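You operate a simulated robot arm through the tools that you are given. There is no shell and no other tool.

You are at the controls of a simulated robot arm. One attempt, no reset.

Task
Swap the map book in the travel case for the beach towel.
Fine: Unzip the case by its slide knob and lift the lid. The book goes on the bench lid; the wash bag stays in. Shut the lid and zip the case up; it stays upright on the bench seat. Where these are worked on the way, their far stop is far enough and under half their travel is too little: slide knob.

It is judged by the outcome, as a careful person would: the job done as asked, and still so three seconds after it is handed in. It fails if anything else is knocked over, pushed out of place, dropped, spilled or broken. Lids that push on must go on centred and level and be pressed home; caps that screw on are set level and turned clockwise until they are tight. Flat cloth is picked up by pressing the open fingertips on it (5 to 10 N) and closing them slowly along it; thin cloth reads only 2 to 8 mm in the jaws.

Robot
A 7-joint arm with a two-finger parallel gripper, fixed in place. Base frame: the origin is on the floor under the middle of its stand, x ahead of it, y to its left, z up; the work surface is at about z = 450. Units: mm, degrees, N and s.
With the tool pointing down near the work surface it reaches from about 340 to 880 mm from the base axis. Its first joint turns from -143.0 to 143.0 degrees. Payload 3 kg.
The tool frame sits at the grasp point between the pads (the TCP): z along the fingers, y along the line on which they close. The tips reach 30 mm beyond it. Largest opening 94 mm; finger width 28, thickness 10; the body of the gripper, 50 by 96 mm, starts 55 mm behind the TCP.
Orientation is told as [roll, pitch, yaw] about the base's x, y, z axes, in that order, counted from this pose: with the fingers straight down and closing along the base's y, the tool's x points along the base's -x, its y along +y and its z along -z.

Tools
- The arm moves only by the tool drive_tool. Its argument "steps" is one flat list of numbers, 6 for each row, row after row: the shift along the base's x, y, z in mm, then the turn, a rotation vector about the base's x, y, z in degrees. In form: [dx, dy, dz, ax, ay, az, dx, dy, dz, ax, ay, az, ...]. A call has 1 to 20 rows; each row shifts and turns the commanded pose from where the row before left it. "hand" is the gripper command, from -1 (shut) to 1 (fully open), values between in proportion, set as the call begins (left out, the last holds). Each row takes 0.2 s and may step no farther than 50 mm and 8.6 degrees from the row before; otherwise, or with a gripper value out of range, the whole call is refused. Where a pose cannot be reached the arm comes as near as it can. A force on the tool above 90 N (or 10 N above the force at the start of the call, whichever is more), or a blocked arm, ends the call early, and 0.2 s more pass. Each finger travels about 72 mm/s and halts on what it meets, pressing with about 44 N; the grip force reading is that of the motor and also rises with nothing between the fingers. The clock runs only during rows and for 0.2 s after the last one: add rows that do not move to give the fingers time. It gives the time, the measured TCP pose, the force on the tool (base axes), the opening and the grip force at its end, in the units of the frame above (readings bear some noise), with the torque about the TCP (base axes, N m) and any sound that the robot's microphone picked up, and new pictures: "views" is both (left out), scene, wrist or none.
- Cameras (640 x 400 px; columns grow to the right, rows downward): "scene" is fixed at [219.6, 499.9, 1225.3]; the picture's right is [-0.63, -0.78, 0.00], its down [-0.52, 0.42, -0.74] and it looks along [0.58, -0.47, -0.67] (base axes); focal length 238 px, centre (320, 200). "wrist" rides on the gripper at [76, 14, -103] in the tool frame; the picture's right is [-0.18, 0.98, 0.00], its down [-0.75, -0.14, -0.64] and it looks along [-0.63, -0.12, 0.77] (tool axes); focal length 243 px, centre (320, 200). There is no depth. A picture from a camera that has moved, and an enlarged one, comes with that camera's place and axes in the base frame and with its lens.
- enlarge(camera, box): a new picture of the part [left, top, right, bottom] of that camera's present view, enlarged. No time passes.
- close_job(): hands the job in; it is judged then, once.

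Places have to be worked out from the pictures, the camera data and where the tool is seen. Open the gripper and draw the arm clear of the work before you hand the job in, unless the task says otherwise.

The tools are called after ">>>" by a JSON object that holds its "method" and its "body". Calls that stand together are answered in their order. drive_tool: Moves the arm, as the interface text tells. Its arguments: {"type":"object","properties":{"steps":{"type":"array","items":{"type":"number"}},"hand":{"type":"number"},"views":{"type":"string","enum":["both","scene","wrist","none"]}},"required":["steps"]} The other tools are called the same way: enlarge (camera, box) takes an enlarged picture of a part of a camera's view; close_job () hands the job in.

At the start:

```text
clock: 0.0
tcp_pos: [641.2, -261.1, 986.1]
tcp_rot: [0.0, 0.0, 0.0]
wrist_force: [0.8, 0.1, 0.6]
moment: [-0.02, 0.0, 0.03]
width: 94.0
grip_force: 0.2
```

scene: 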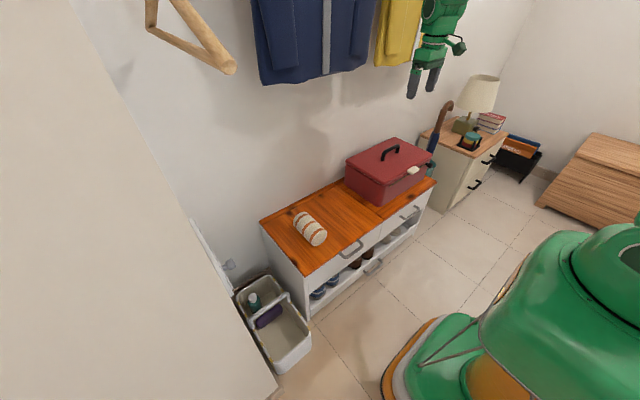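
wrist: 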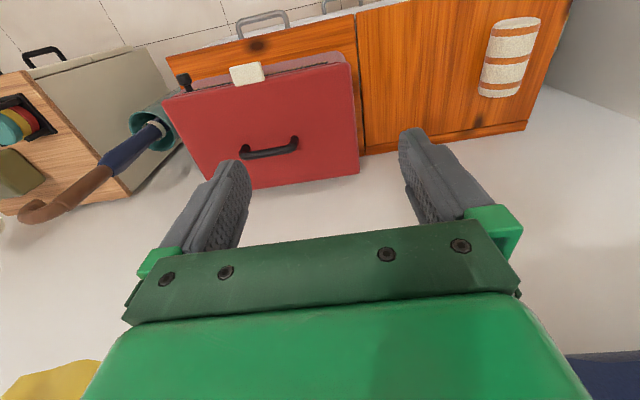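

The scene shows a bench with a red case on one half, a rolled towel on the other half. I'll enlarge both views to see details before moving.

>>> {"method": "enlarge", "body": {"camera": "scene", "box": [320, 120, 450, 220]}}

>>> {"method": "enlarge", "body": {"camera": "wrist", "box": [150, 20, 380, 200]}}

>>> {"method": "enlarge", "body": {"camera": "scene", "box": [240, 180, 360, 290]}}

```text
4.00 times, centred on (385, 170) of scene
camera zoom: at [219.6, 499.9, 1225.3], right [-0.63, -0.78, 0.0], down [-0.52, 0.42, -0.74], along [0.58, -0.47, -0.67], focal length 952 px, centre (60, 320)
```

zoom: 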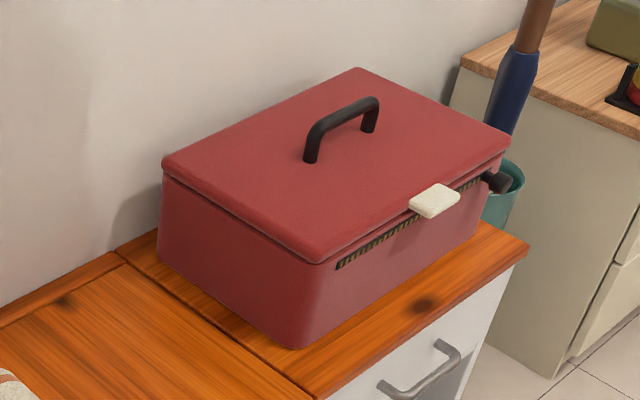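

```text
2.22 times, centred on (265, 110) of wrist
camera zoom: at [566.5, -247.5, 1089.3], right [0.18, 0.98, 0.0], down [0.75, -0.14, 0.64], along [0.63, -0.12, -0.77], focal length 539 px, centre (442, 400)
```

zoom: 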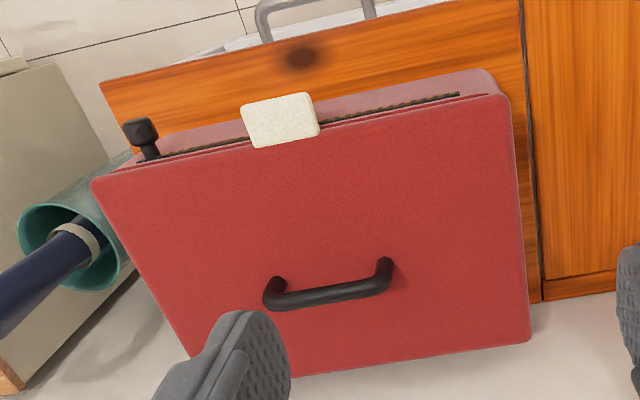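

```text
3.64 times, centred on (300, 235) of scene
camera zoom: at [219.6, 499.9, 1225.3], right [-0.63, -0.78, 0.0], down [-0.52, 0.42, -0.74], along [0.58, -0.47, -0.67], focal length 866 px, centre (393, 73)
```

zoom: 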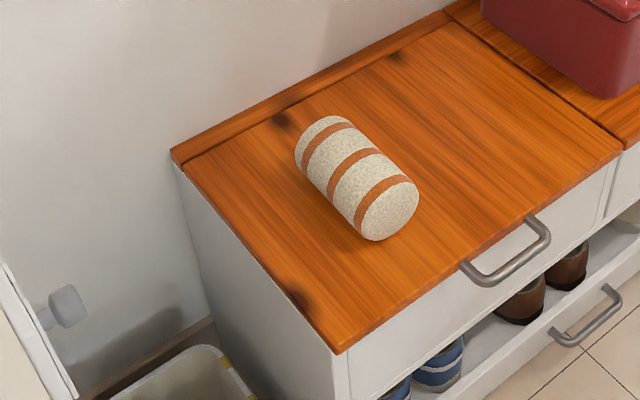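

The slide knob looks to be the black one at the -y end of the zip (≈(641,-529,575)), with a cream lift tab at the lid front (y≈-400). I'll bring the wrist camera in front of the case at a tilt to look closer.

>>> {"method": "drive_tool", "body": {"steps": [-24, -21, -42, 0, -5, 0, -24, -21, -42, 0, -5, 0, -24, -21, -42, 0, -5, 0, -24, -21, -42, 0, -5, 0, -24, -21, -42, 0, -5, 0, -24, -21, -42, 0, -5, 0, -24, -21, -42, 0, -5, 0, -24, -21, -42, 0, -5, 0, 0, 0, 0, 0, 0, 0], "hand": 1}}

```text
refused: row 1 steps farther than a row can; nothing moved
```

The step was slightly too long; I'll spread the same motion over more rows.

>>> {"method": "drive_tool", "body": {"steps": [-19, -17, -33, 0, -4, 0, -19, -17, -33, 0, -4, 0, -19, -17, -33, 0, -4, 0, -19, -17, -33, 0, -4, 0, -19, -17, -33, 0, -4, 0, -19, -17, -33, 0, -4, 0, -19, -17, -33, 0, -4, 0, -19, -17, -33, 0, -4, 0, -19, -17, -33, 0, -4, 0, -19, -17, -33, 0, -4, 0, 0, 0, 0, 0, 0, 0], "hand": 1}}

```text
clock: 2.4
tcp_pos: [456.9, -433.9, 665.7]
tcp_rot: [-1.5, -38.8, 0.1]
wrist_force: [0.3, 0.0, -0.4]
moment: [-0.02, -0.02, 0.01]
width: 94.1
grip_force: 0.0
out of reach, approached as far as the arm can: row 10
camera wrist: at [334.1, -416.4, 697.7], right [0.16, 0.98, 0.09], down [0.18, -0.12, 0.98], along [0.97, -0.14, -0.2], focal length 243 px, centre (320, 200)
```

scene: 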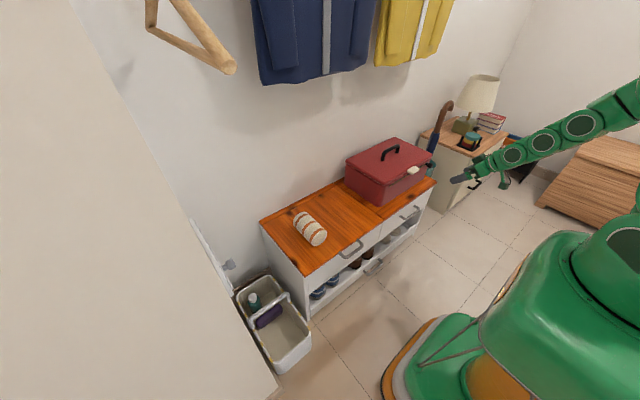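
wrist: 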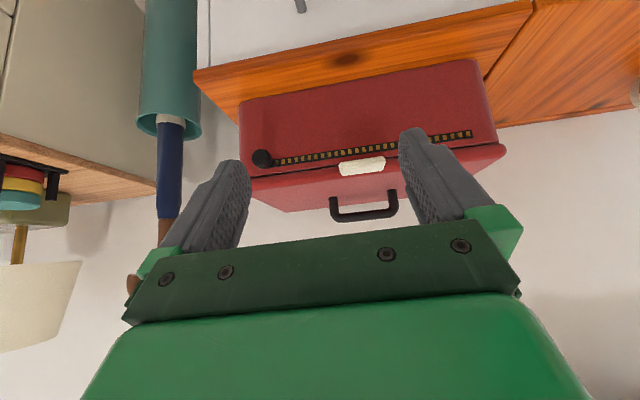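

Arm is now in front of the case, near a joint limit for this tilt. Let me enlarge to study knob, track and tab.

>>> {"method": "enlarge", "body": {"camera": "wrist", "box": [230, 100, 410, 220]}}

>>> {"method": "enlarge", "body": {"camera": "wrist", "box": [380, 0, 640, 180]}}

```text
3.33 times, centred on (320, 160) of wrist
camera zoom: at [334.1, -416.4, 697.7], right [0.16, 0.98, 0.09], down [0.18, -0.12, 0.98], along [0.97, -0.14, -0.2], focal length 809 px, centre (320, 333)
```

zoom: 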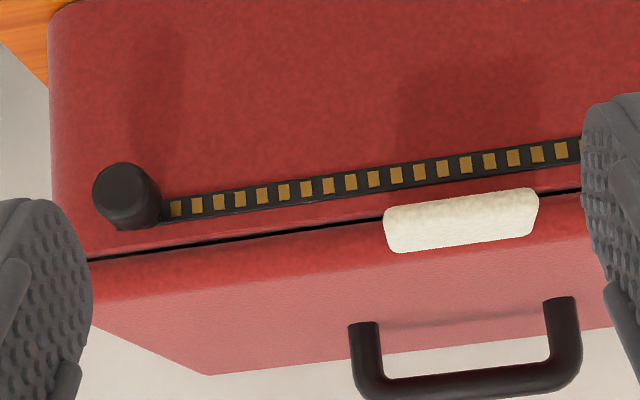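

```text
2.22 times, centred on (510, 90) of wrist
camera zoom: at [334.1, -416.4, 697.7], right [0.16, 0.98, 0.09], down [0.18, -0.12, 0.98], along [0.97, -0.14, -0.2], focal length 539 px, centre (-102, 444)
```

zoom: 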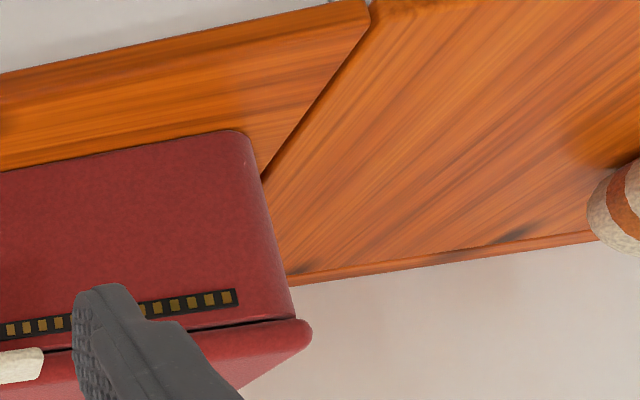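

The knob is a black cylinder (~24 mm dia) at about (668→640, -538, 564) sticking out below the lid seam; the cream tab sits above at z≈589–597, so the fingers must pass under it. I'll move toward the knob with more tilt and check reach.

>>> {"method": "drive_tool", "body": {"steps": [25, -20, -9, 0, -1, 0, 25, -20, -9, 0, -1, 0, 25, -20, -9, 0, -1, 0, 25, -20, -9, 0, -2, 0, 25, -20, -9, 0, -2, 0, 0, 0, 0, 0, -3, 0, 0, 0, 0, 0, -3, 0, 0, 0, 0, 0, 0, 0], "hand": 1}}

```text
clock: 4.2
tcp_pos: [579.9, -534.0, 621.8]
tcp_rot: [0.0, -52.9, 0.0]
wrist_force: [-0.1, 0.8, -0.1]
moment: [-0.03, 0.01, 0.06]
width: 93.9
grip_force: 0.0
camera wrist: at [454.0, -520.3, 622.7], right [0.11, 0.98, 0.15], down [-0.06, -0.14, 0.99], along [0.99, -0.12, 0.04], focal length 243 px, centre (320, 200)
```

scene: 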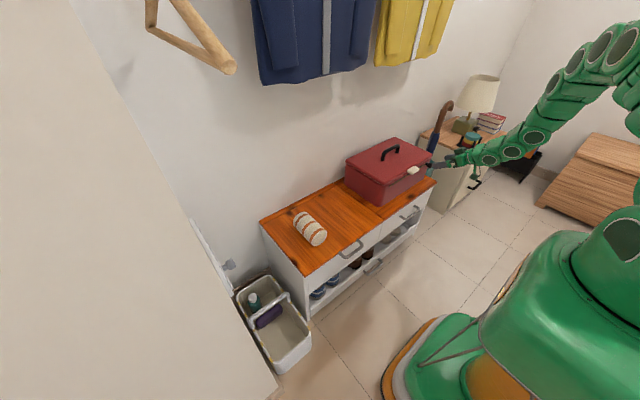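
wrist: 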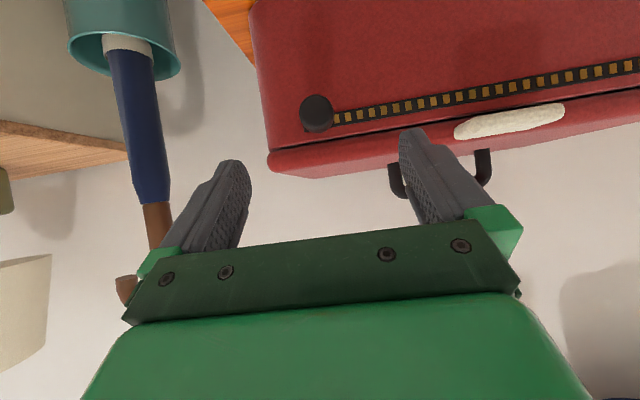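

Tilt of 53° is reachable here. Enlarging to measure the knob position precisely.

>>> {"method": "enlarge", "body": {"camera": "wrist", "box": [260, 70, 420, 170]}}

>>> {"method": "enlarge", "body": {"camera": "scene", "box": [390, 130, 490, 200]}}

```text
4.00 times, centred on (340, 120) of wrist
camera zoom: at [454.0, -520.3, 622.7], right [0.11, 0.98, 0.15], down [-0.06, -0.14, 0.99], along [0.99, -0.12, 0.04], focal length 970 px, centre (240, 520)
```

zoom: 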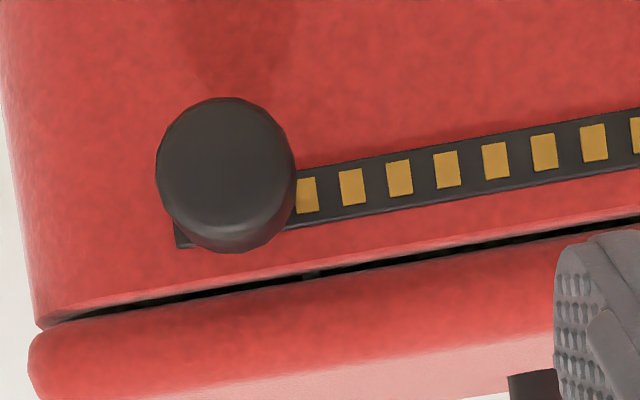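

```text
5.71 times, centred on (440, 165) of scene
camera zoom: at [219.6, 499.9, 1225.3], right [-0.63, -0.78, 0.0], down [-0.52, 0.42, -0.74], along [0.58, -0.47, -0.67], focal length 1360 px, centre (-366, 400)
```

zoom: 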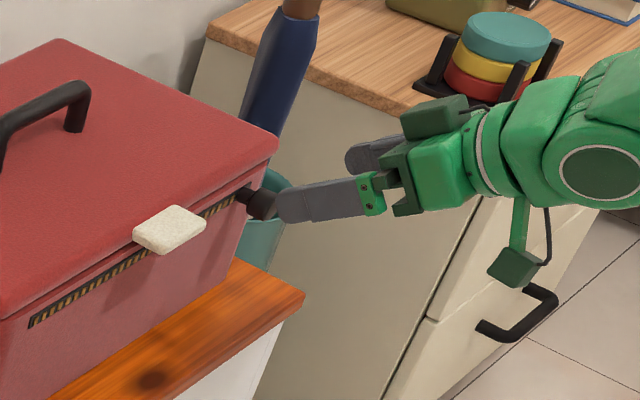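

Knob centre judged at y≈-536, z≈563, protruding x≈641–668; tab bottom at z≈589. I'll advance so the open fingertips straddle the knob, staying under the tab.

>>> {"method": "drive_tool", "body": {"steps": [12, -0.5, -12, 0, 0, 0, 12, -0.5, -12, 0, 0, 0, 12, -0.5, -12, 0, 0, 0, 12, -0.5, -13, 0, 0, 0, 0, 0, 0, 0, 0, 0], "hand": 1}}

```text
clock: 5.4
tcp_pos: [631.1, -537.5, 569.9]
tcp_rot: [0.0, -53.0, -0.1]
wrist_force: [-0.9, 0.1, -1.0]
moment: [0.02, -0.14, 0.0]
width: 94.0
grip_force: 0.0
camera wrist: at [503.2, -522.7, 572.0], right [0.11, 0.98, 0.15], down [-0.06, -0.14, 0.99], along [0.99, -0.12, 0.04], focal length 243 px, centre (320, 200)
```

scene: 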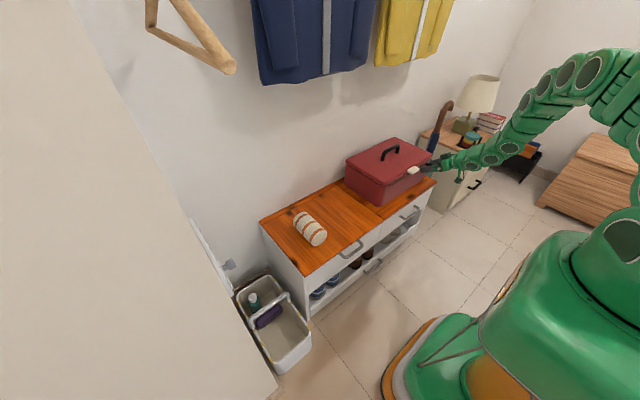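
wrist: 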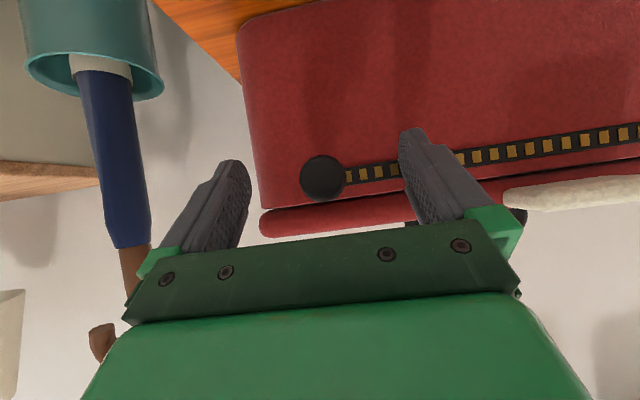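

Knob sits between the fingertips with no contact force. Closing on it.

>>> {"method": "drive_tool", "body": {"steps": [0, 0, 0, 0, 0, 0, 0, 0, 0, 0, 0, 0, 0, 0, 0, 0, 0, 0, 0, 0, 0, 0, 0, 0, 0, 0, 0, 0, 0, 0], "hand": -1}}

>>> {"method": "enlarge", "body": {"camera": "wrist", "box": [220, 80, 440, 240]}}

>>> {"method": "enlarge", "body": {"camera": "scene", "box": [380, 130, 480, 200]}}

```text
clock: 6.6
tcp_pos: [630.5, -537.1, 571.3]
tcp_rot: [0.0, -53.0, 0.1]
wrist_force: [3.1, 3.9, 0.3]
moment: [-0.01, -0.11, 0.31]
width: 25.2
grip_force: 44.1
camera wrist: at [503.5, -522.6, 572.4], right [0.11, 0.98, 0.15], down [-0.06, -0.14, 0.99], along [0.99, -0.12, 0.04], focal length 243 px, centre (320, 200)
```

scene: 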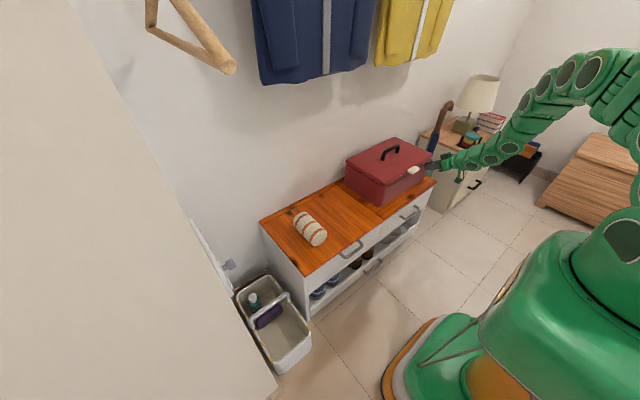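
wrist: 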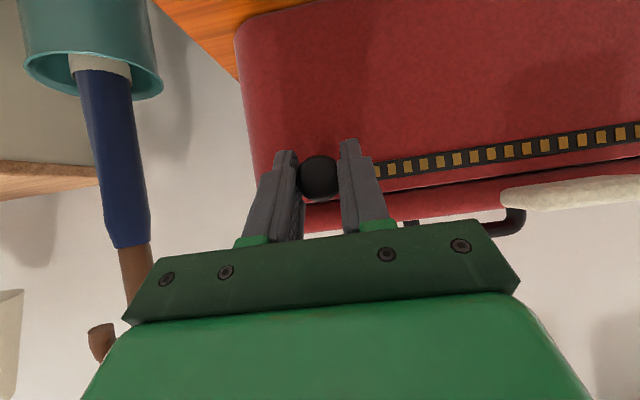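

```text
2.50 times, centred on (330, 160) of wrist
camera zoom: at [503.5, -522.6, 572.4], right [0.11, 0.98, 0.15], down [-0.06, -0.14, 0.99], along [0.99, -0.12, 0.04], focal length 606 px, centre (295, 300)
```

zoom: 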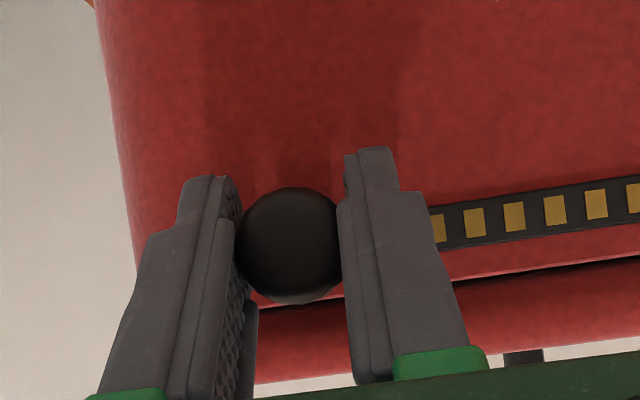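

```text
5.71 times, centred on (430, 165) of scene
camera zoom: at [219.6, 499.9, 1225.3], right [-0.63, -0.78, 0.0], down [-0.52, 0.42, -0.74], along [0.58, -0.47, -0.67], focal length 1360 px, centre (-309, 400)
```

zoom: 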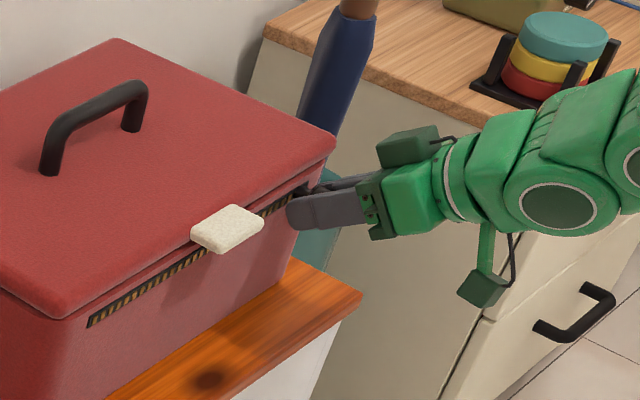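

Knob gripped (25 mm). Sliding it toward +y a first 65 mm, then I'll check clearance under the tab.

>>> {"method": "drive_tool", "body": {"steps": [0, 8, 0, 0, 0, 0, 0, 13, 0, 0, 0, 0, 0, 15, 0, 0, 0, 0, 0, 15, 0, 0, 0, 0, 0, 12, 0, 0, 0, 0], "hand": -1}}

>>> {"method": "enlarge", "body": {"camera": "wrist", "box": [220, 80, 480, 260]}}

>>> {"method": "enlarge", "body": {"camera": "scene", "box": [380, 140, 460, 196]}}

```text
clock: 7.8
tcp_pos: [630.1, -472.8, 572.8]
tcp_rot: [-0.1, -52.9, 0.0]
wrist_force: [2.0, -0.8, -0.5]
moment: [0.07, -0.25, -0.08]
width: 25.2
grip_force: 44.2
camera wrist: at [502.8, -459.2, 572.6], right [0.11, 0.98, 0.15], down [-0.06, -0.14, 0.99], along [0.99, -0.12, 0.04], focal length 243 px, centre (320, 200)
```

scene: 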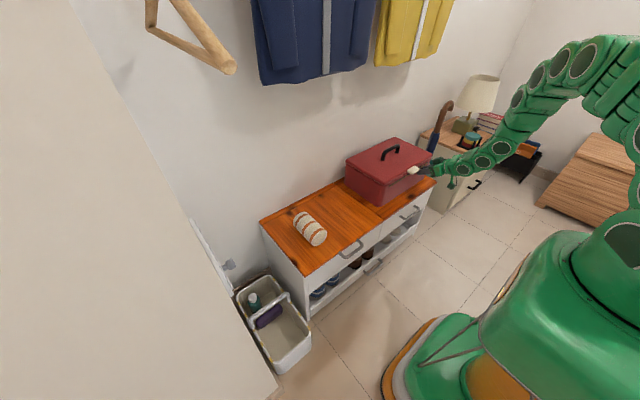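
wrist: 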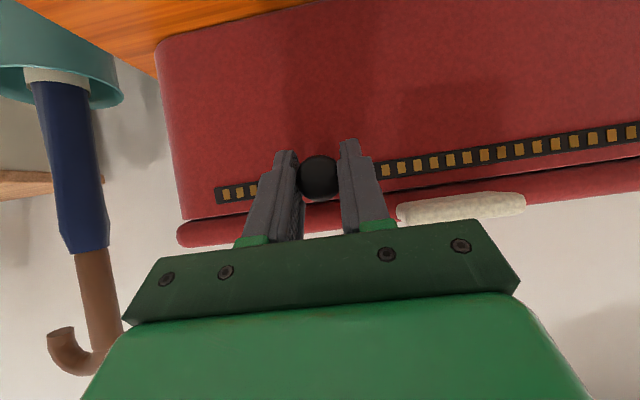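

```text
2.22 times, centred on (350, 170) of wrist
camera zoom: at [502.8, -459.2, 572.6], right [0.11, 0.98, 0.15], down [-0.06, -0.14, 0.99], along [0.99, -0.12, 0.04], focal length 539 px, centre (253, 267)
```

zoom: 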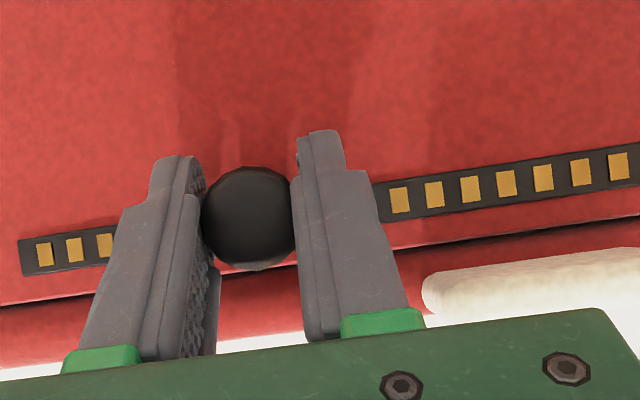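

```text
7.14 times, centred on (420, 168) of scene
camera zoom: at [219.6, 499.9, 1225.3], right [-0.63, -0.78, 0.0], down [-0.52, 0.42, -0.74], along [0.58, -0.47, -0.67], focal length 1700 px, centre (-394, 429)
```

zoom: 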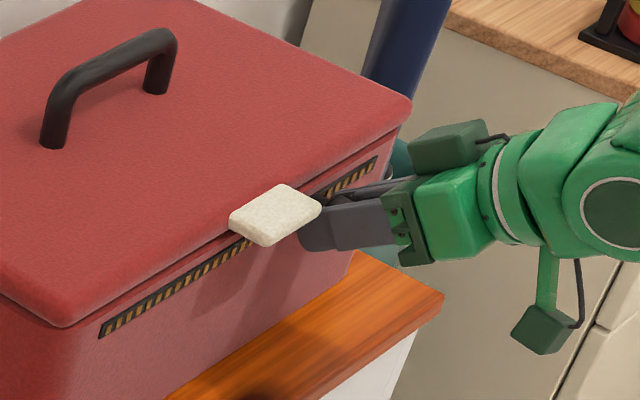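

Clearance under the tab is tight (tab bottom z≈586). I'll loosen, drop 6 mm and back 3 mm, and re-grip before passing beneath it.

>>> {"method": "drive_tool", "body": {"steps": [0, 0, 0, 0, 0, 0, 0, 0, 0, 0, 0, 0, -3, 0, -6, 0, 0, 0, 0, 0, 0, 0, 0, 0], "hand": -0.2, "views": "none"}}

>>> {"method": "drive_tool", "body": {"steps": [0, 0, 0, 0, 0, 0, 0, 0, 0, 0, 0, 0, 0, 0, 0, 0, 0, 0], "hand": -1, "views": "wrist"}}

```text
clock: 8.8
tcp_pos: [626.6, -474.0, 565.4]
tcp_rot: [0.0, -52.9, 0.0]
wrist_force: [-0.9, -0.1, 0.4]
moment: [0.02, 0.01, -0.01]
width: 37.5
grip_force: 0.0
```

```text
clock: 9.6
tcp_pos: [626.9, -473.9, 564.9]
tcp_rot: [-0.1, -53.1, 0.0]
wrist_force: [-1.6, 0.1, 1.5]
moment: [0.01, -0.07, 0.03]
width: 26.5
grip_force: 44.0
camera wrist: at [499.5, -459.6, 566.1], right [0.11, 0.98, 0.15], down [-0.06, -0.14, 0.99], along [0.99, -0.12, 0.04], focal length 243 px, centre (320, 200)
```

wrist: 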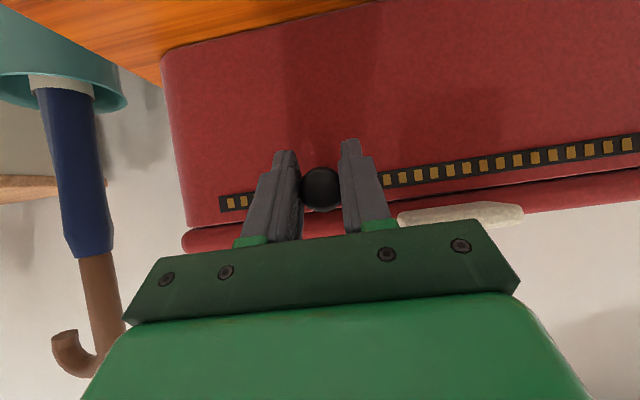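

Regripped at 26.5 mm, ~6 mm lower. Sliding on past under the tab, watching forces.

>>> {"method": "drive_tool", "body": {"steps": [0, 10, 0, 0, 0, 0, 0, 15, 0, 0, 0, 0, 0, 15, 0, 0, 0, 0, 0, 15, 0, 0, 0, 0, 0, 15, 0, 0, 0, 0, 0, 15, 0, 0, 0, 0], "hand": -1}}

>>> {"method": "enlarge", "body": {"camera": "scene", "box": [380, 140, 460, 196]}}

```text
clock: 11.0
tcp_pos: [627.1, -388.8, 565.8]
tcp_rot: [0.1, -52.9, 0.1]
wrist_force: [3.7, 0.0, 9.0]
moment: [0.07, 0.44, 0.1]
width: 25.8
grip_force: 43.6
camera wrist: at [500.0, -373.5, 567.1], right [0.11, 0.98, 0.15], down [-0.06, -0.14, 0.99], along [0.99, -0.12, 0.04], focal length 243 px, centre (320, 200)
```

scene: 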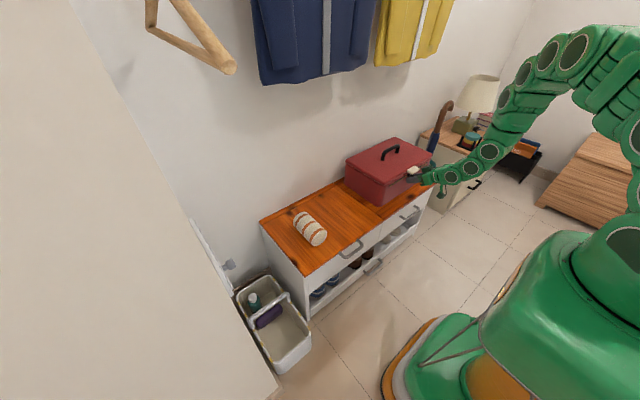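
wrist: 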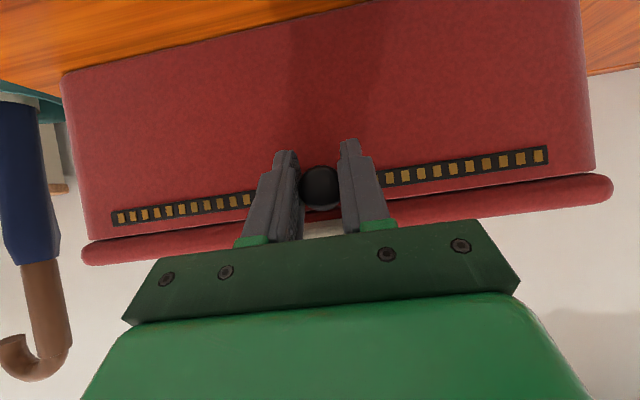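

```text
7.14 times, centred on (420, 168) of scene
camera zoom: at [219.6, 499.9, 1225.3], right [-0.63, -0.78, 0.0], down [-0.52, 0.42, -0.74], along [0.58, -0.47, -0.67], focal length 1700 px, centre (-394, 429)
```

zoom: 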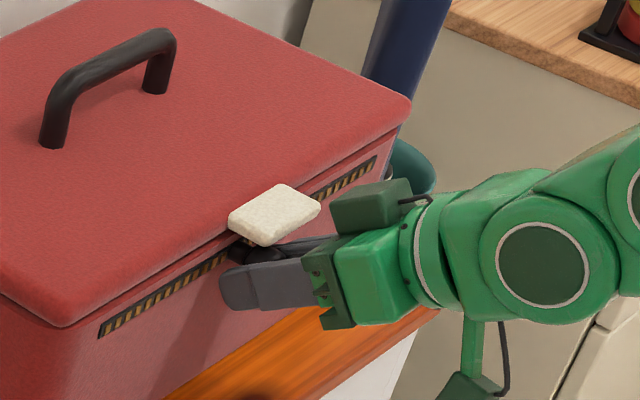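

Passing under the tab with clearance and low force. Continuing to the far end of the track.

>>> {"method": "drive_tool", "body": {"steps": [0, 15, 0, 0, 0, 0, 0, 15, 0, 0, 0, 0, 0, 15, 0, 0, 0, 0, 0, 15, 0, 0, 0, 0, 0, 15, 0, 0, 0, 0, 0, 15, 0, 0, 0, 0, 0, 10, 0, 0, 0, 0], "hand": -1}}

>>> {"method": "enlarge", "body": {"camera": "wrist", "box": [220, 80, 480, 260]}}

```text
clock: 12.6
tcp_pos: [626.0, -287.6, 565.4]
tcp_rot: [0.0, -53.0, 0.0]
wrist_force: [0.3, 0.1, -0.1]
moment: [0.07, -0.2, 0.07]
width: 25.8
grip_force: 44.0
camera wrist: at [498.5, -274.1, 567.4], right [0.11, 0.98, 0.15], down [-0.06, -0.14, 0.99], along [0.99, -0.12, 0.04], focal length 243 px, centre (320, 200)
```

scene: 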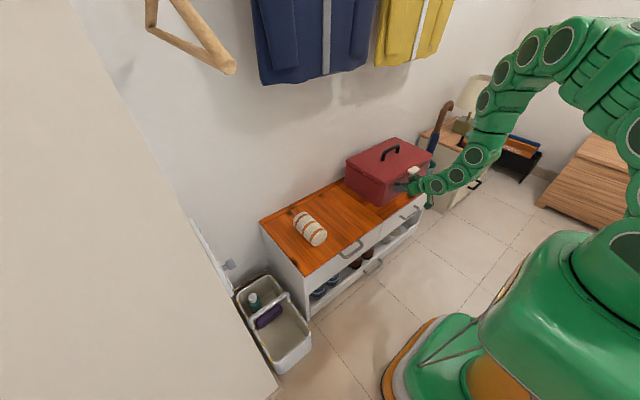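
wrist: 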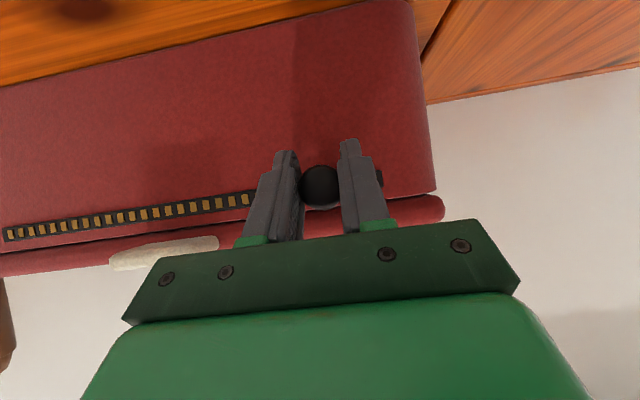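

```text
2.22 times, centred on (350, 170) of wrist
camera zoom: at [498.5, -274.1, 567.4], right [0.11, 0.98, 0.15], down [-0.06, -0.14, 0.99], along [0.99, -0.12, 0.04], focal length 539 px, centre (253, 267)
```

zoom: 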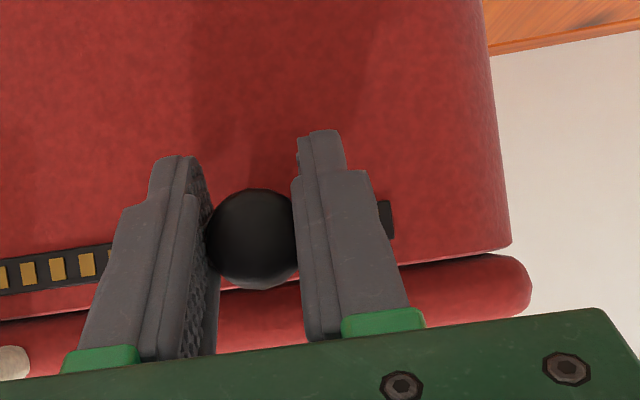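

Close to the far end (about 25 mm of track left). I'll inch along in small steps to feel for the stop.

>>> {"method": "drive_tool", "body": {"steps": [0, 6, 0, 0, 0, 0, 0, 6, 0, 0, 0, 0, 0, 4, 0, 0, 0, 0], "hand": -1, "views": "wrist"}}

```text
clock: 13.4
tcp_pos: [625.4, -273.2, 566.2]
tcp_rot: [-0.1, -53.1, 0.1]
wrist_force: [-15.0, -0.9, 23.4]
moment: [-0.02, 0.56, 0.05]
width: 25.6
grip_force: 43.9
camera wrist: at [498.7, -258.7, 567.1], right [0.11, 0.98, 0.15], down [-0.06, -0.14, 0.99], along [0.99, -0.12, 0.04], focal length 243 px, centre (320, 200)
```

wrist: 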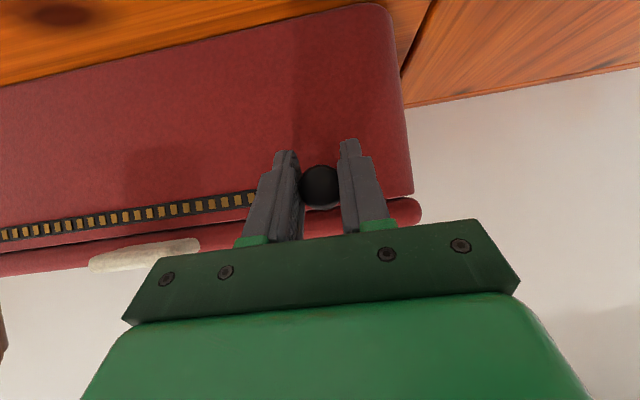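

Still moving with little y-force; continuing in smaller steps to the stop.

>>> {"method": "drive_tool", "body": {"steps": [0, 4, 0, 0, 0, 0, 0, 4, 0, 0, 0, 0], "hand": -1, "views": "none"}}

>>> {"method": "drive_tool", "body": {"steps": [0, 4, 0, 0, 0, 0], "hand": -1, "views": "wrist"}}

```text
clock: 14.0
tcp_pos: [626.8, -264.8, 566.6]
tcp_rot: [-0.1, -53.1, 0.0]
wrist_force: [-28.1, -1.0, 46.5]
moment: [0.06, -0.53, -0.12]
width: 25.5
grip_force: 43.9
```

```text
clock: 14.4
tcp_pos: [626.3, -261.3, 565.7]
tcp_rot: [-0.2, -53.2, 0.0]
wrist_force: [2.4, -16.0, 23.1]
moment: [-0.11, -0.48, -0.67]
width: 25.6
grip_force: 43.5
camera wrist: at [500.1, -247.9, 566.7], right [0.11, 0.98, 0.15], down [-0.06, -0.14, 0.99], along [0.99, -0.12, 0.05], focal length 243 px, centre (320, 200)
```

wrist: 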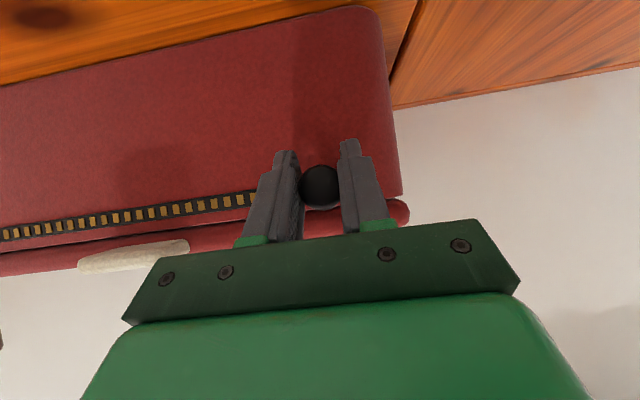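

The y-force rose to -16 N at y≈-261, matching the expected far stop. Opening the fingers and backing off to look.

>>> {"method": "drive_tool", "body": {"steps": [0, 0, 0, 0, 0, 0, 0, 0, 0, 0, 0, 0, 0, 0, 0, 0, 0, 0, 0, 0, 0, 0, 0, 0], "hand": 0.3, "views": "none"}}

>>> {"method": "drive_tool", "body": {"steps": [-20, 0, 10, 0, 0, 0, -20, 0, 15, 0, 0, 0, -20, -10, 15, 0, 0, 0, -20, -10, 10, 0, 0, 0, 0, 0, 0, 0, 0, 0]}}

>>> {"method": "enlarge", "body": {"camera": "wrist", "box": [160, 60, 480, 260]}}

>>> {"method": "enlarge", "body": {"camera": "scene", "box": [330, 130, 450, 214]}}

```text
clock: 15.4
tcp_pos: [625.2, -259.8, 564.0]
tcp_rot: [0.0, -53.0, 0.0]
wrist_force: [0.7, -0.2, -0.3]
moment: [0.01, -0.05, -0.01]
width: 61.1
grip_force: 0.0
```

```text
clock: 16.6
tcp_pos: [545.3, -279.5, 616.6]
tcp_rot: [0.1, -53.0, 0.0]
wrist_force: [0.0, -0.4, -0.1]
moment: [-0.01, -0.01, -0.01]
width: 61.2
grip_force: 0.0
camera wrist: at [418.8, -266.6, 617.0], right [0.11, 0.98, 0.15], down [-0.06, -0.14, 0.99], along [0.99, -0.12, 0.04], focal length 243 px, centre (320, 200)
```

scene: 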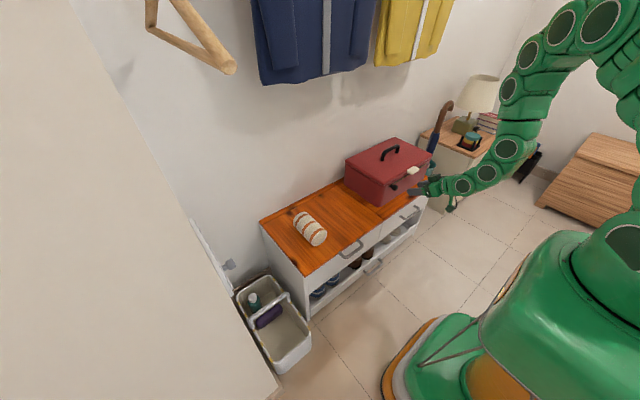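
wrist: 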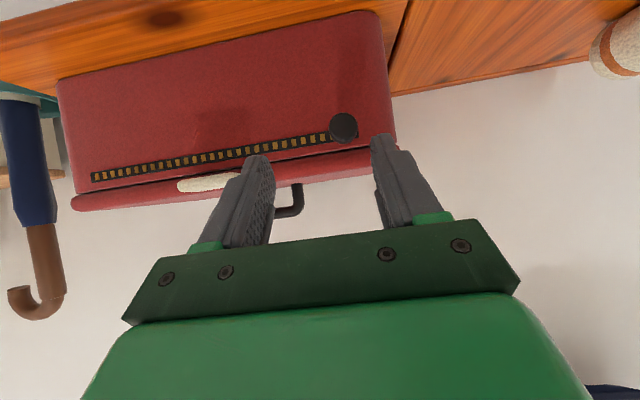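

```text
2.00 times, centred on (320, 160) of wrist
camera zoom: at [418.8, -266.6, 617.0], right [0.11, 0.98, 0.15], down [-0.06, -0.14, 0.99], along [0.99, -0.12, 0.04], focal length 485 px, centre (320, 280)
```

zoom: 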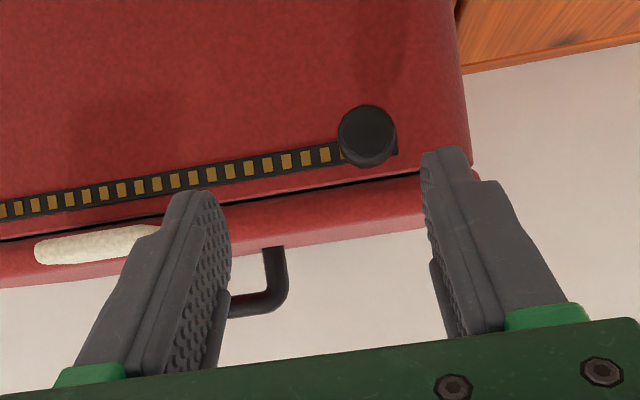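

```text
4.76 times, centred on (390, 172) of scene
camera zoom: at [219.6, 499.9, 1225.3], right [-0.63, -0.78, 0.0], down [-0.52, 0.42, -0.74], along [0.58, -0.47, -0.67], focal length 1133 px, centre (-13, 333)
```

zoom: 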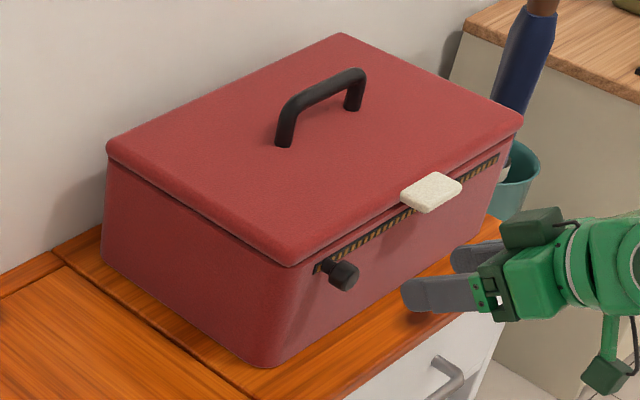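

The knob is at its far stop and the case hasn't shifted. Now I'll close the fingers and position them beneath the cream lid tab (y≈-400, bottom z≈586).

>>> {"method": "drive_tool", "body": {"steps": [0, -30, -12, 0, -2, 0, 0, -30, -12, 0, -2, 0, 0, -30, -12, 0, -3, 0, 0, -29, -14, 0, 0, 0, 20, 0, 0, 0, 0, 0, 20, 0, 0, 0, 0, 0, 0, 0, 0, 0, 0, 0], "hand": -1}}

>>> {"method": "enlarge", "body": {"camera": "scene", "box": [370, 130, 470, 200]}}

>>> {"method": "enlarge", "body": {"camera": "wrist", "box": [200, 60, 480, 260]}}

```text
clock: 18.2
tcp_pos: [587.4, -399.7, 564.2]
tcp_rot: [-0.1, -60.0, 0.0]
wrist_force: [0.7, 0.4, -0.1]
moment: [0.0, 0.02, 0.03]
width: 0.0
grip_force: 32.7
camera wrist: at [460.2, -386.0, 551.2], right [0.09, 0.98, 0.16], down [-0.18, -0.14, 0.97], along [0.98, -0.12, 0.16], focal length 243 px, centre (320, 200)
```

scene: 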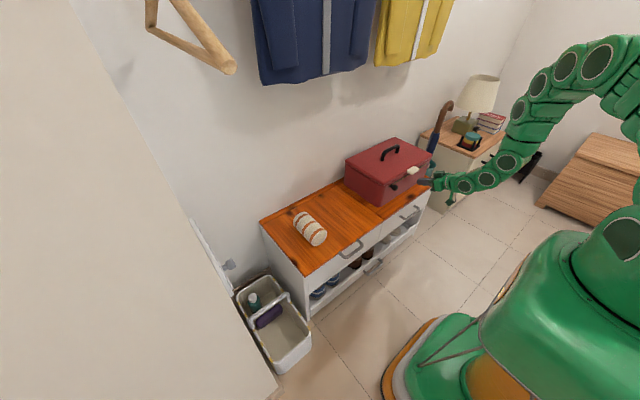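
wrist: 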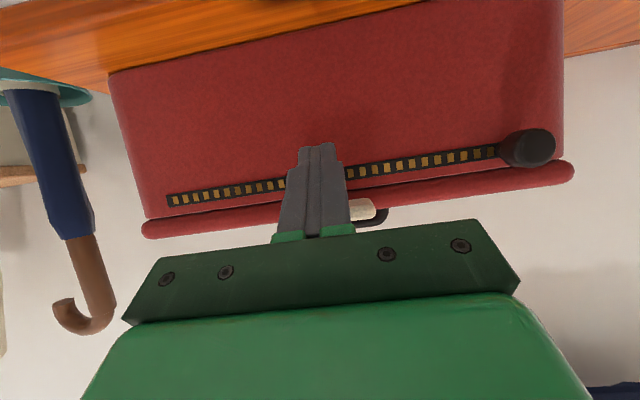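

```text
5.71 times, centred on (420, 165) of scene
camera zoom: at [219.6, 499.9, 1225.3], right [-0.63, -0.78, 0.0], down [-0.52, 0.42, -0.74], along [0.58, -0.47, -0.67], focal length 1360 px, centre (-251, 400)
```

zoom: 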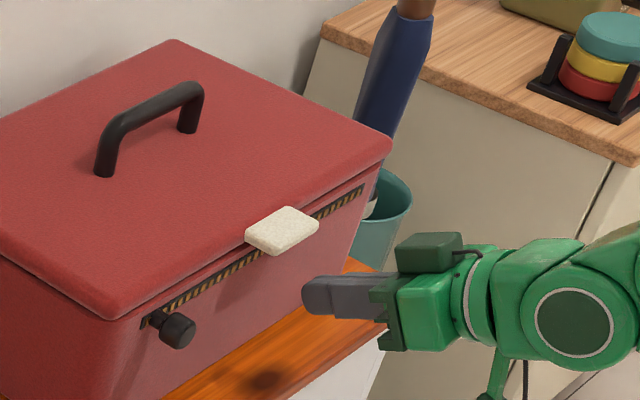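

```text
2.00 times, centred on (340, 160) of wrist
camera zoom: at [460.2, -386.0, 551.2], right [0.09, 0.98, 0.16], down [-0.18, -0.14, 0.97], along [0.98, -0.12, 0.16], focal length 485 px, centre (280, 280)
```

zoom: 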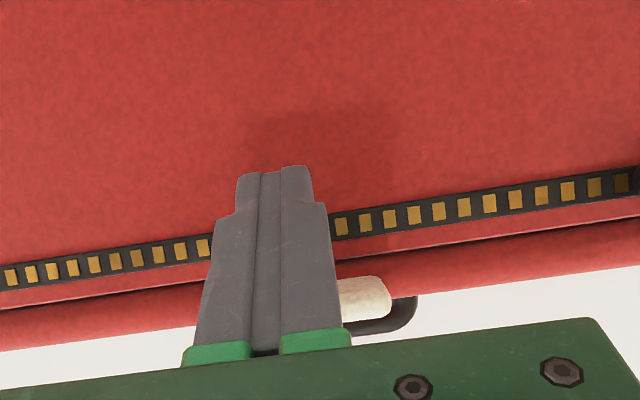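

Fingers are aligned with the tab (y≈-398). Sliding forward under it, then raising gently until contact.

>>> {"method": "drive_tool", "body": {"steps": [17, 1, 0, 0, 0, 0, 18, 0, 0, 0, 0, 0, 0, 0, 6, 0, 0, 0, 0, 0, 6, 0, 0, 0, 0, 0, 4, 0, 0, 0], "hand": -1}}

>>> {"method": "enlarge", "body": {"camera": "scene", "box": [370, 130, 470, 200]}}

```text
clock: 19.4
tcp_pos: [620.8, -399.7, 582.3]
tcp_rot: [0.1, -60.1, -0.1]
wrist_force: [0.1, 0.5, -0.5]
moment: [0.02, -0.02, -0.01]
width: 0.0
grip_force: 33.3
camera wrist: at [494.6, -384.8, 567.1], right [0.09, 0.98, 0.16], down [-0.18, -0.14, 0.97], along [0.98, -0.12, 0.16], focal length 243 px, centre (320, 200)
```

scene: 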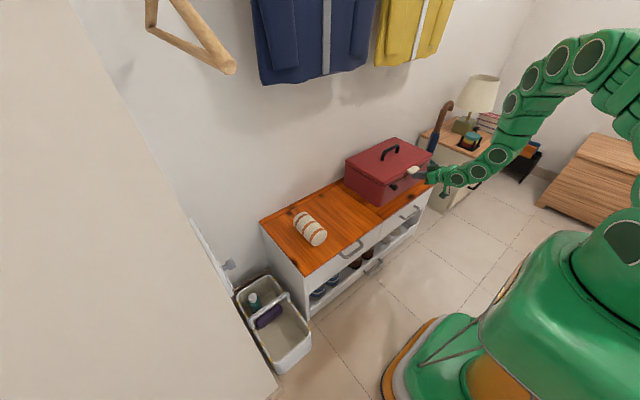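
wrist: 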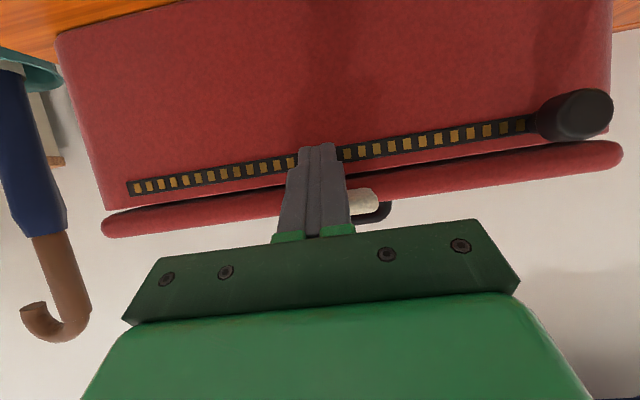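

```text
5.71 times, centred on (420, 165) of scene
camera zoom: at [219.6, 499.9, 1225.3], right [-0.63, -0.78, 0.0], down [-0.52, 0.42, -0.74], along [0.58, -0.47, -0.67], focal length 1360 px, centre (-251, 400)
```

zoom: 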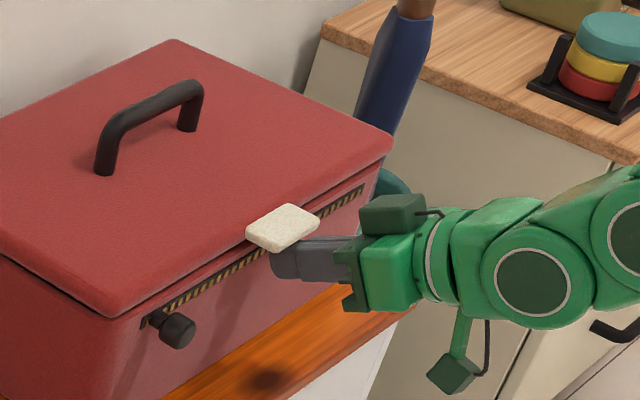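

No force yet; the finger is just about under the tab. Raising further in steps.

>>> {"method": "drive_tool", "body": {"steps": [0, 0, 6, 0, 0, 0, 0, 0, 6, 0, 0, 0, 0, 0, 8, 0, 0, 0], "hand": -1}}

>>> {"method": "enlarge", "body": {"camera": "scene", "box": [330, 110, 470, 200]}}

```text
clock: 20.2
tcp_pos: [620.0, -399.0, 602.5]
tcp_rot: [0.1, -60.1, 0.0]
wrist_force: [0.5, -0.4, 0.4]
moment: [-0.01, 0.03, -0.02]
width: 0.1
grip_force: 32.6
camera wrist: at [493.9, -384.3, 588.4], right [0.09, 0.98, 0.16], down [-0.18, -0.14, 0.97], along [0.98, -0.12, 0.16], focal length 243 px, centre (320, 200)
```

scene: 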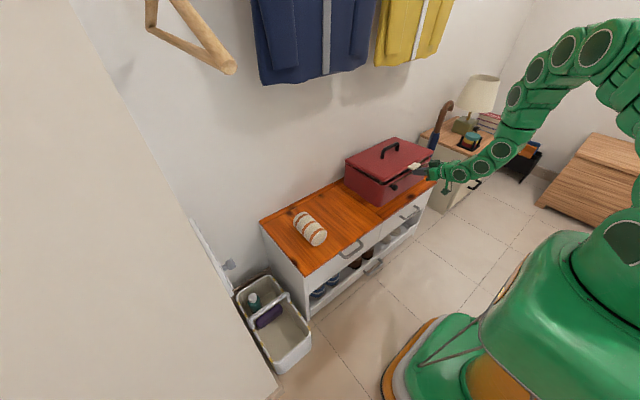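
wrist: 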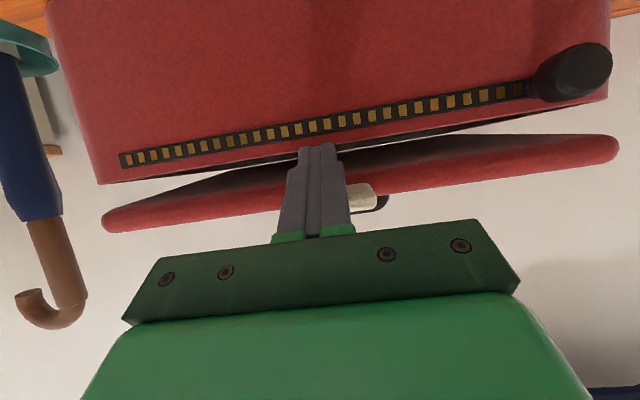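

```text
4.44 times, centred on (400, 155) of scene
camera zoom: at [219.6, 499.9, 1225.3], right [-0.63, -0.78, 0.0], down [-0.52, 0.42, -0.74], along [0.58, -0.47, -0.67], focal length 1058 px, centre (-36, 400)
```

zoom: 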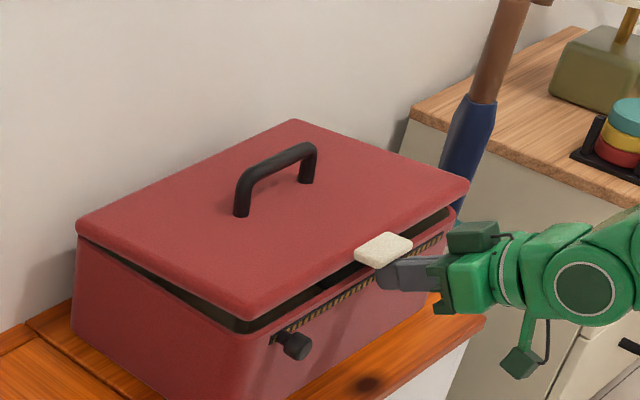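

The lid is lifting with almost no force. I'll continue along the hinge arc to about 30°.

>>> {"method": "drive_tool", "body": {"steps": [1, 0, 11, 0, 0, 0, 2, 0, 11, 0, 0, 0, 3, 0, 12, 0, 0, 0, 4, 0, 12, 0, 0, 0, 5, 0, 12, 0, 0, 0, 5, 0, 12, 0, 0, 0, 5, 0, 12, 0, 0, 0, 6, 0, 13, 0, 0, 0, 6, 0, 13, 0, 0, 0], "hand": -1}}

>>> {"method": "enlarge", "body": {"camera": "scene", "box": [330, 110, 470, 200]}}

```text
clock: 22.2
tcp_pos: [659.2, -399.4, 710.1]
tcp_rot: [-0.1, -60.1, 0.0]
wrist_force: [-0.7, -0.3, -1.4]
moment: [-0.03, 0.02, 0.01]
width: 0.0
grip_force: 32.9
camera wrist: at [532.2, -384.8, 695.5], right [0.09, 0.98, 0.16], down [-0.18, -0.14, 0.97], along [0.98, -0.12, 0.16], focal length 243 px, centre (320, 200)
```

scene: 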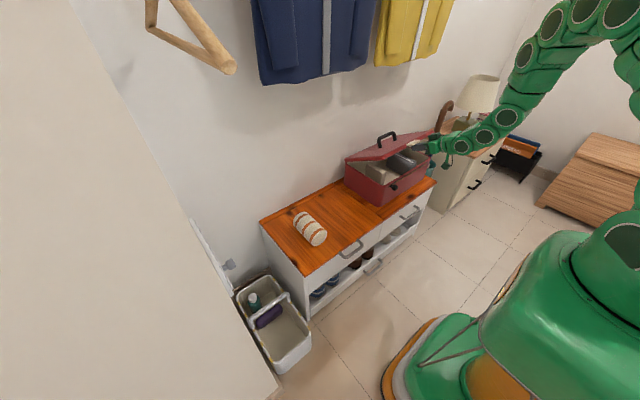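
wrist: 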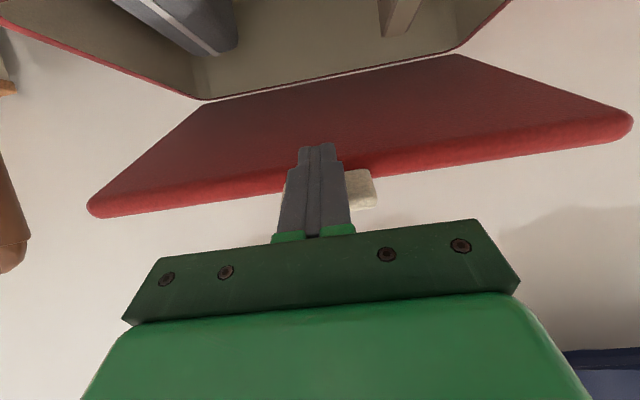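

```text
4.44 times, centred on (400, 155) of scene
camera zoom: at [219.6, 499.9, 1225.3], right [-0.63, -0.78, 0.0], down [-0.52, 0.42, -0.74], along [0.58, -0.47, -0.67], focal length 1058 px, centre (-36, 400)
```

zoom: 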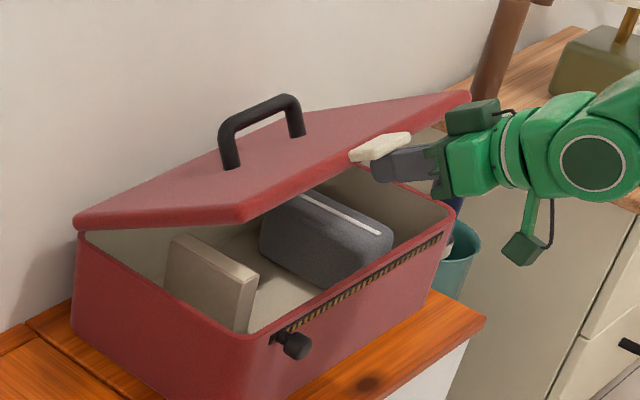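

The case interior is visible: book standing at the +y end, grey wash bag at the -y end. Continuing the lid along its arc to ~60°.

>>> {"method": "drive_tool", "body": {"steps": [7, 0, 13, 0, 0, 0, 8, 0, 13, 0, 0, 0, 9, 0, 13, 0, 0, 0, 10, 0, 12, 0, 0, 0, 10, 0, 10, 0, 0, 0, 10, 0, 9, 0, 0, 0, 10, 0, 8, 0, 0, 0, 11, 0, 8, 0, 0, 0, 11, 0, 6, 0, 0, 0], "hand": -1}}

>>> {"method": "enlarge", "body": {"camera": "scene", "box": [330, 110, 470, 200]}}

```text
clock: 24.2
tcp_pos: [744.6, -398.5, 801.1]
tcp_rot: [0.0, -60.0, 0.0]
wrist_force: [0.0, 0.1, -0.2]
moment: [0.03, 0.04, 0.02]
width: 0.3
grip_force: 32.9
camera wrist: at [617.7, -384.9, 787.4], right [0.09, 0.98, 0.16], down [-0.18, -0.14, 0.97], along [0.98, -0.12, 0.16], focal length 243 px, centre (320, 200)
```

scene: 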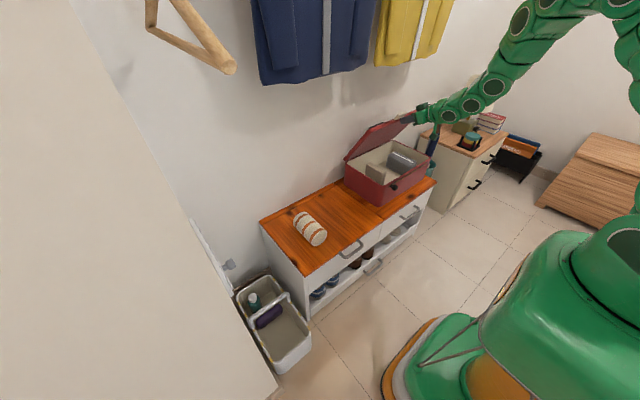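
wrist: 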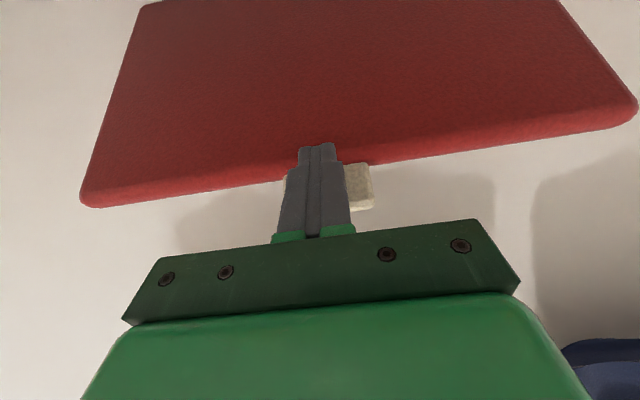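

```text
4.44 times, centred on (400, 155) of scene
camera zoom: at [219.6, 499.9, 1225.3], right [-0.63, -0.78, 0.0], down [-0.52, 0.42, -0.74], along [0.58, -0.47, -0.67], focal length 1058 px, centre (-36, 400)
```

zoom: 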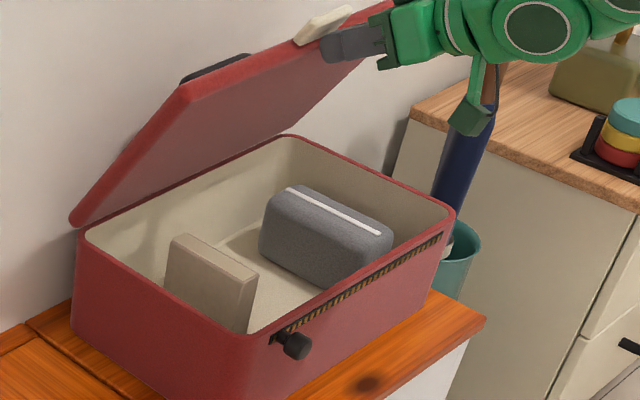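

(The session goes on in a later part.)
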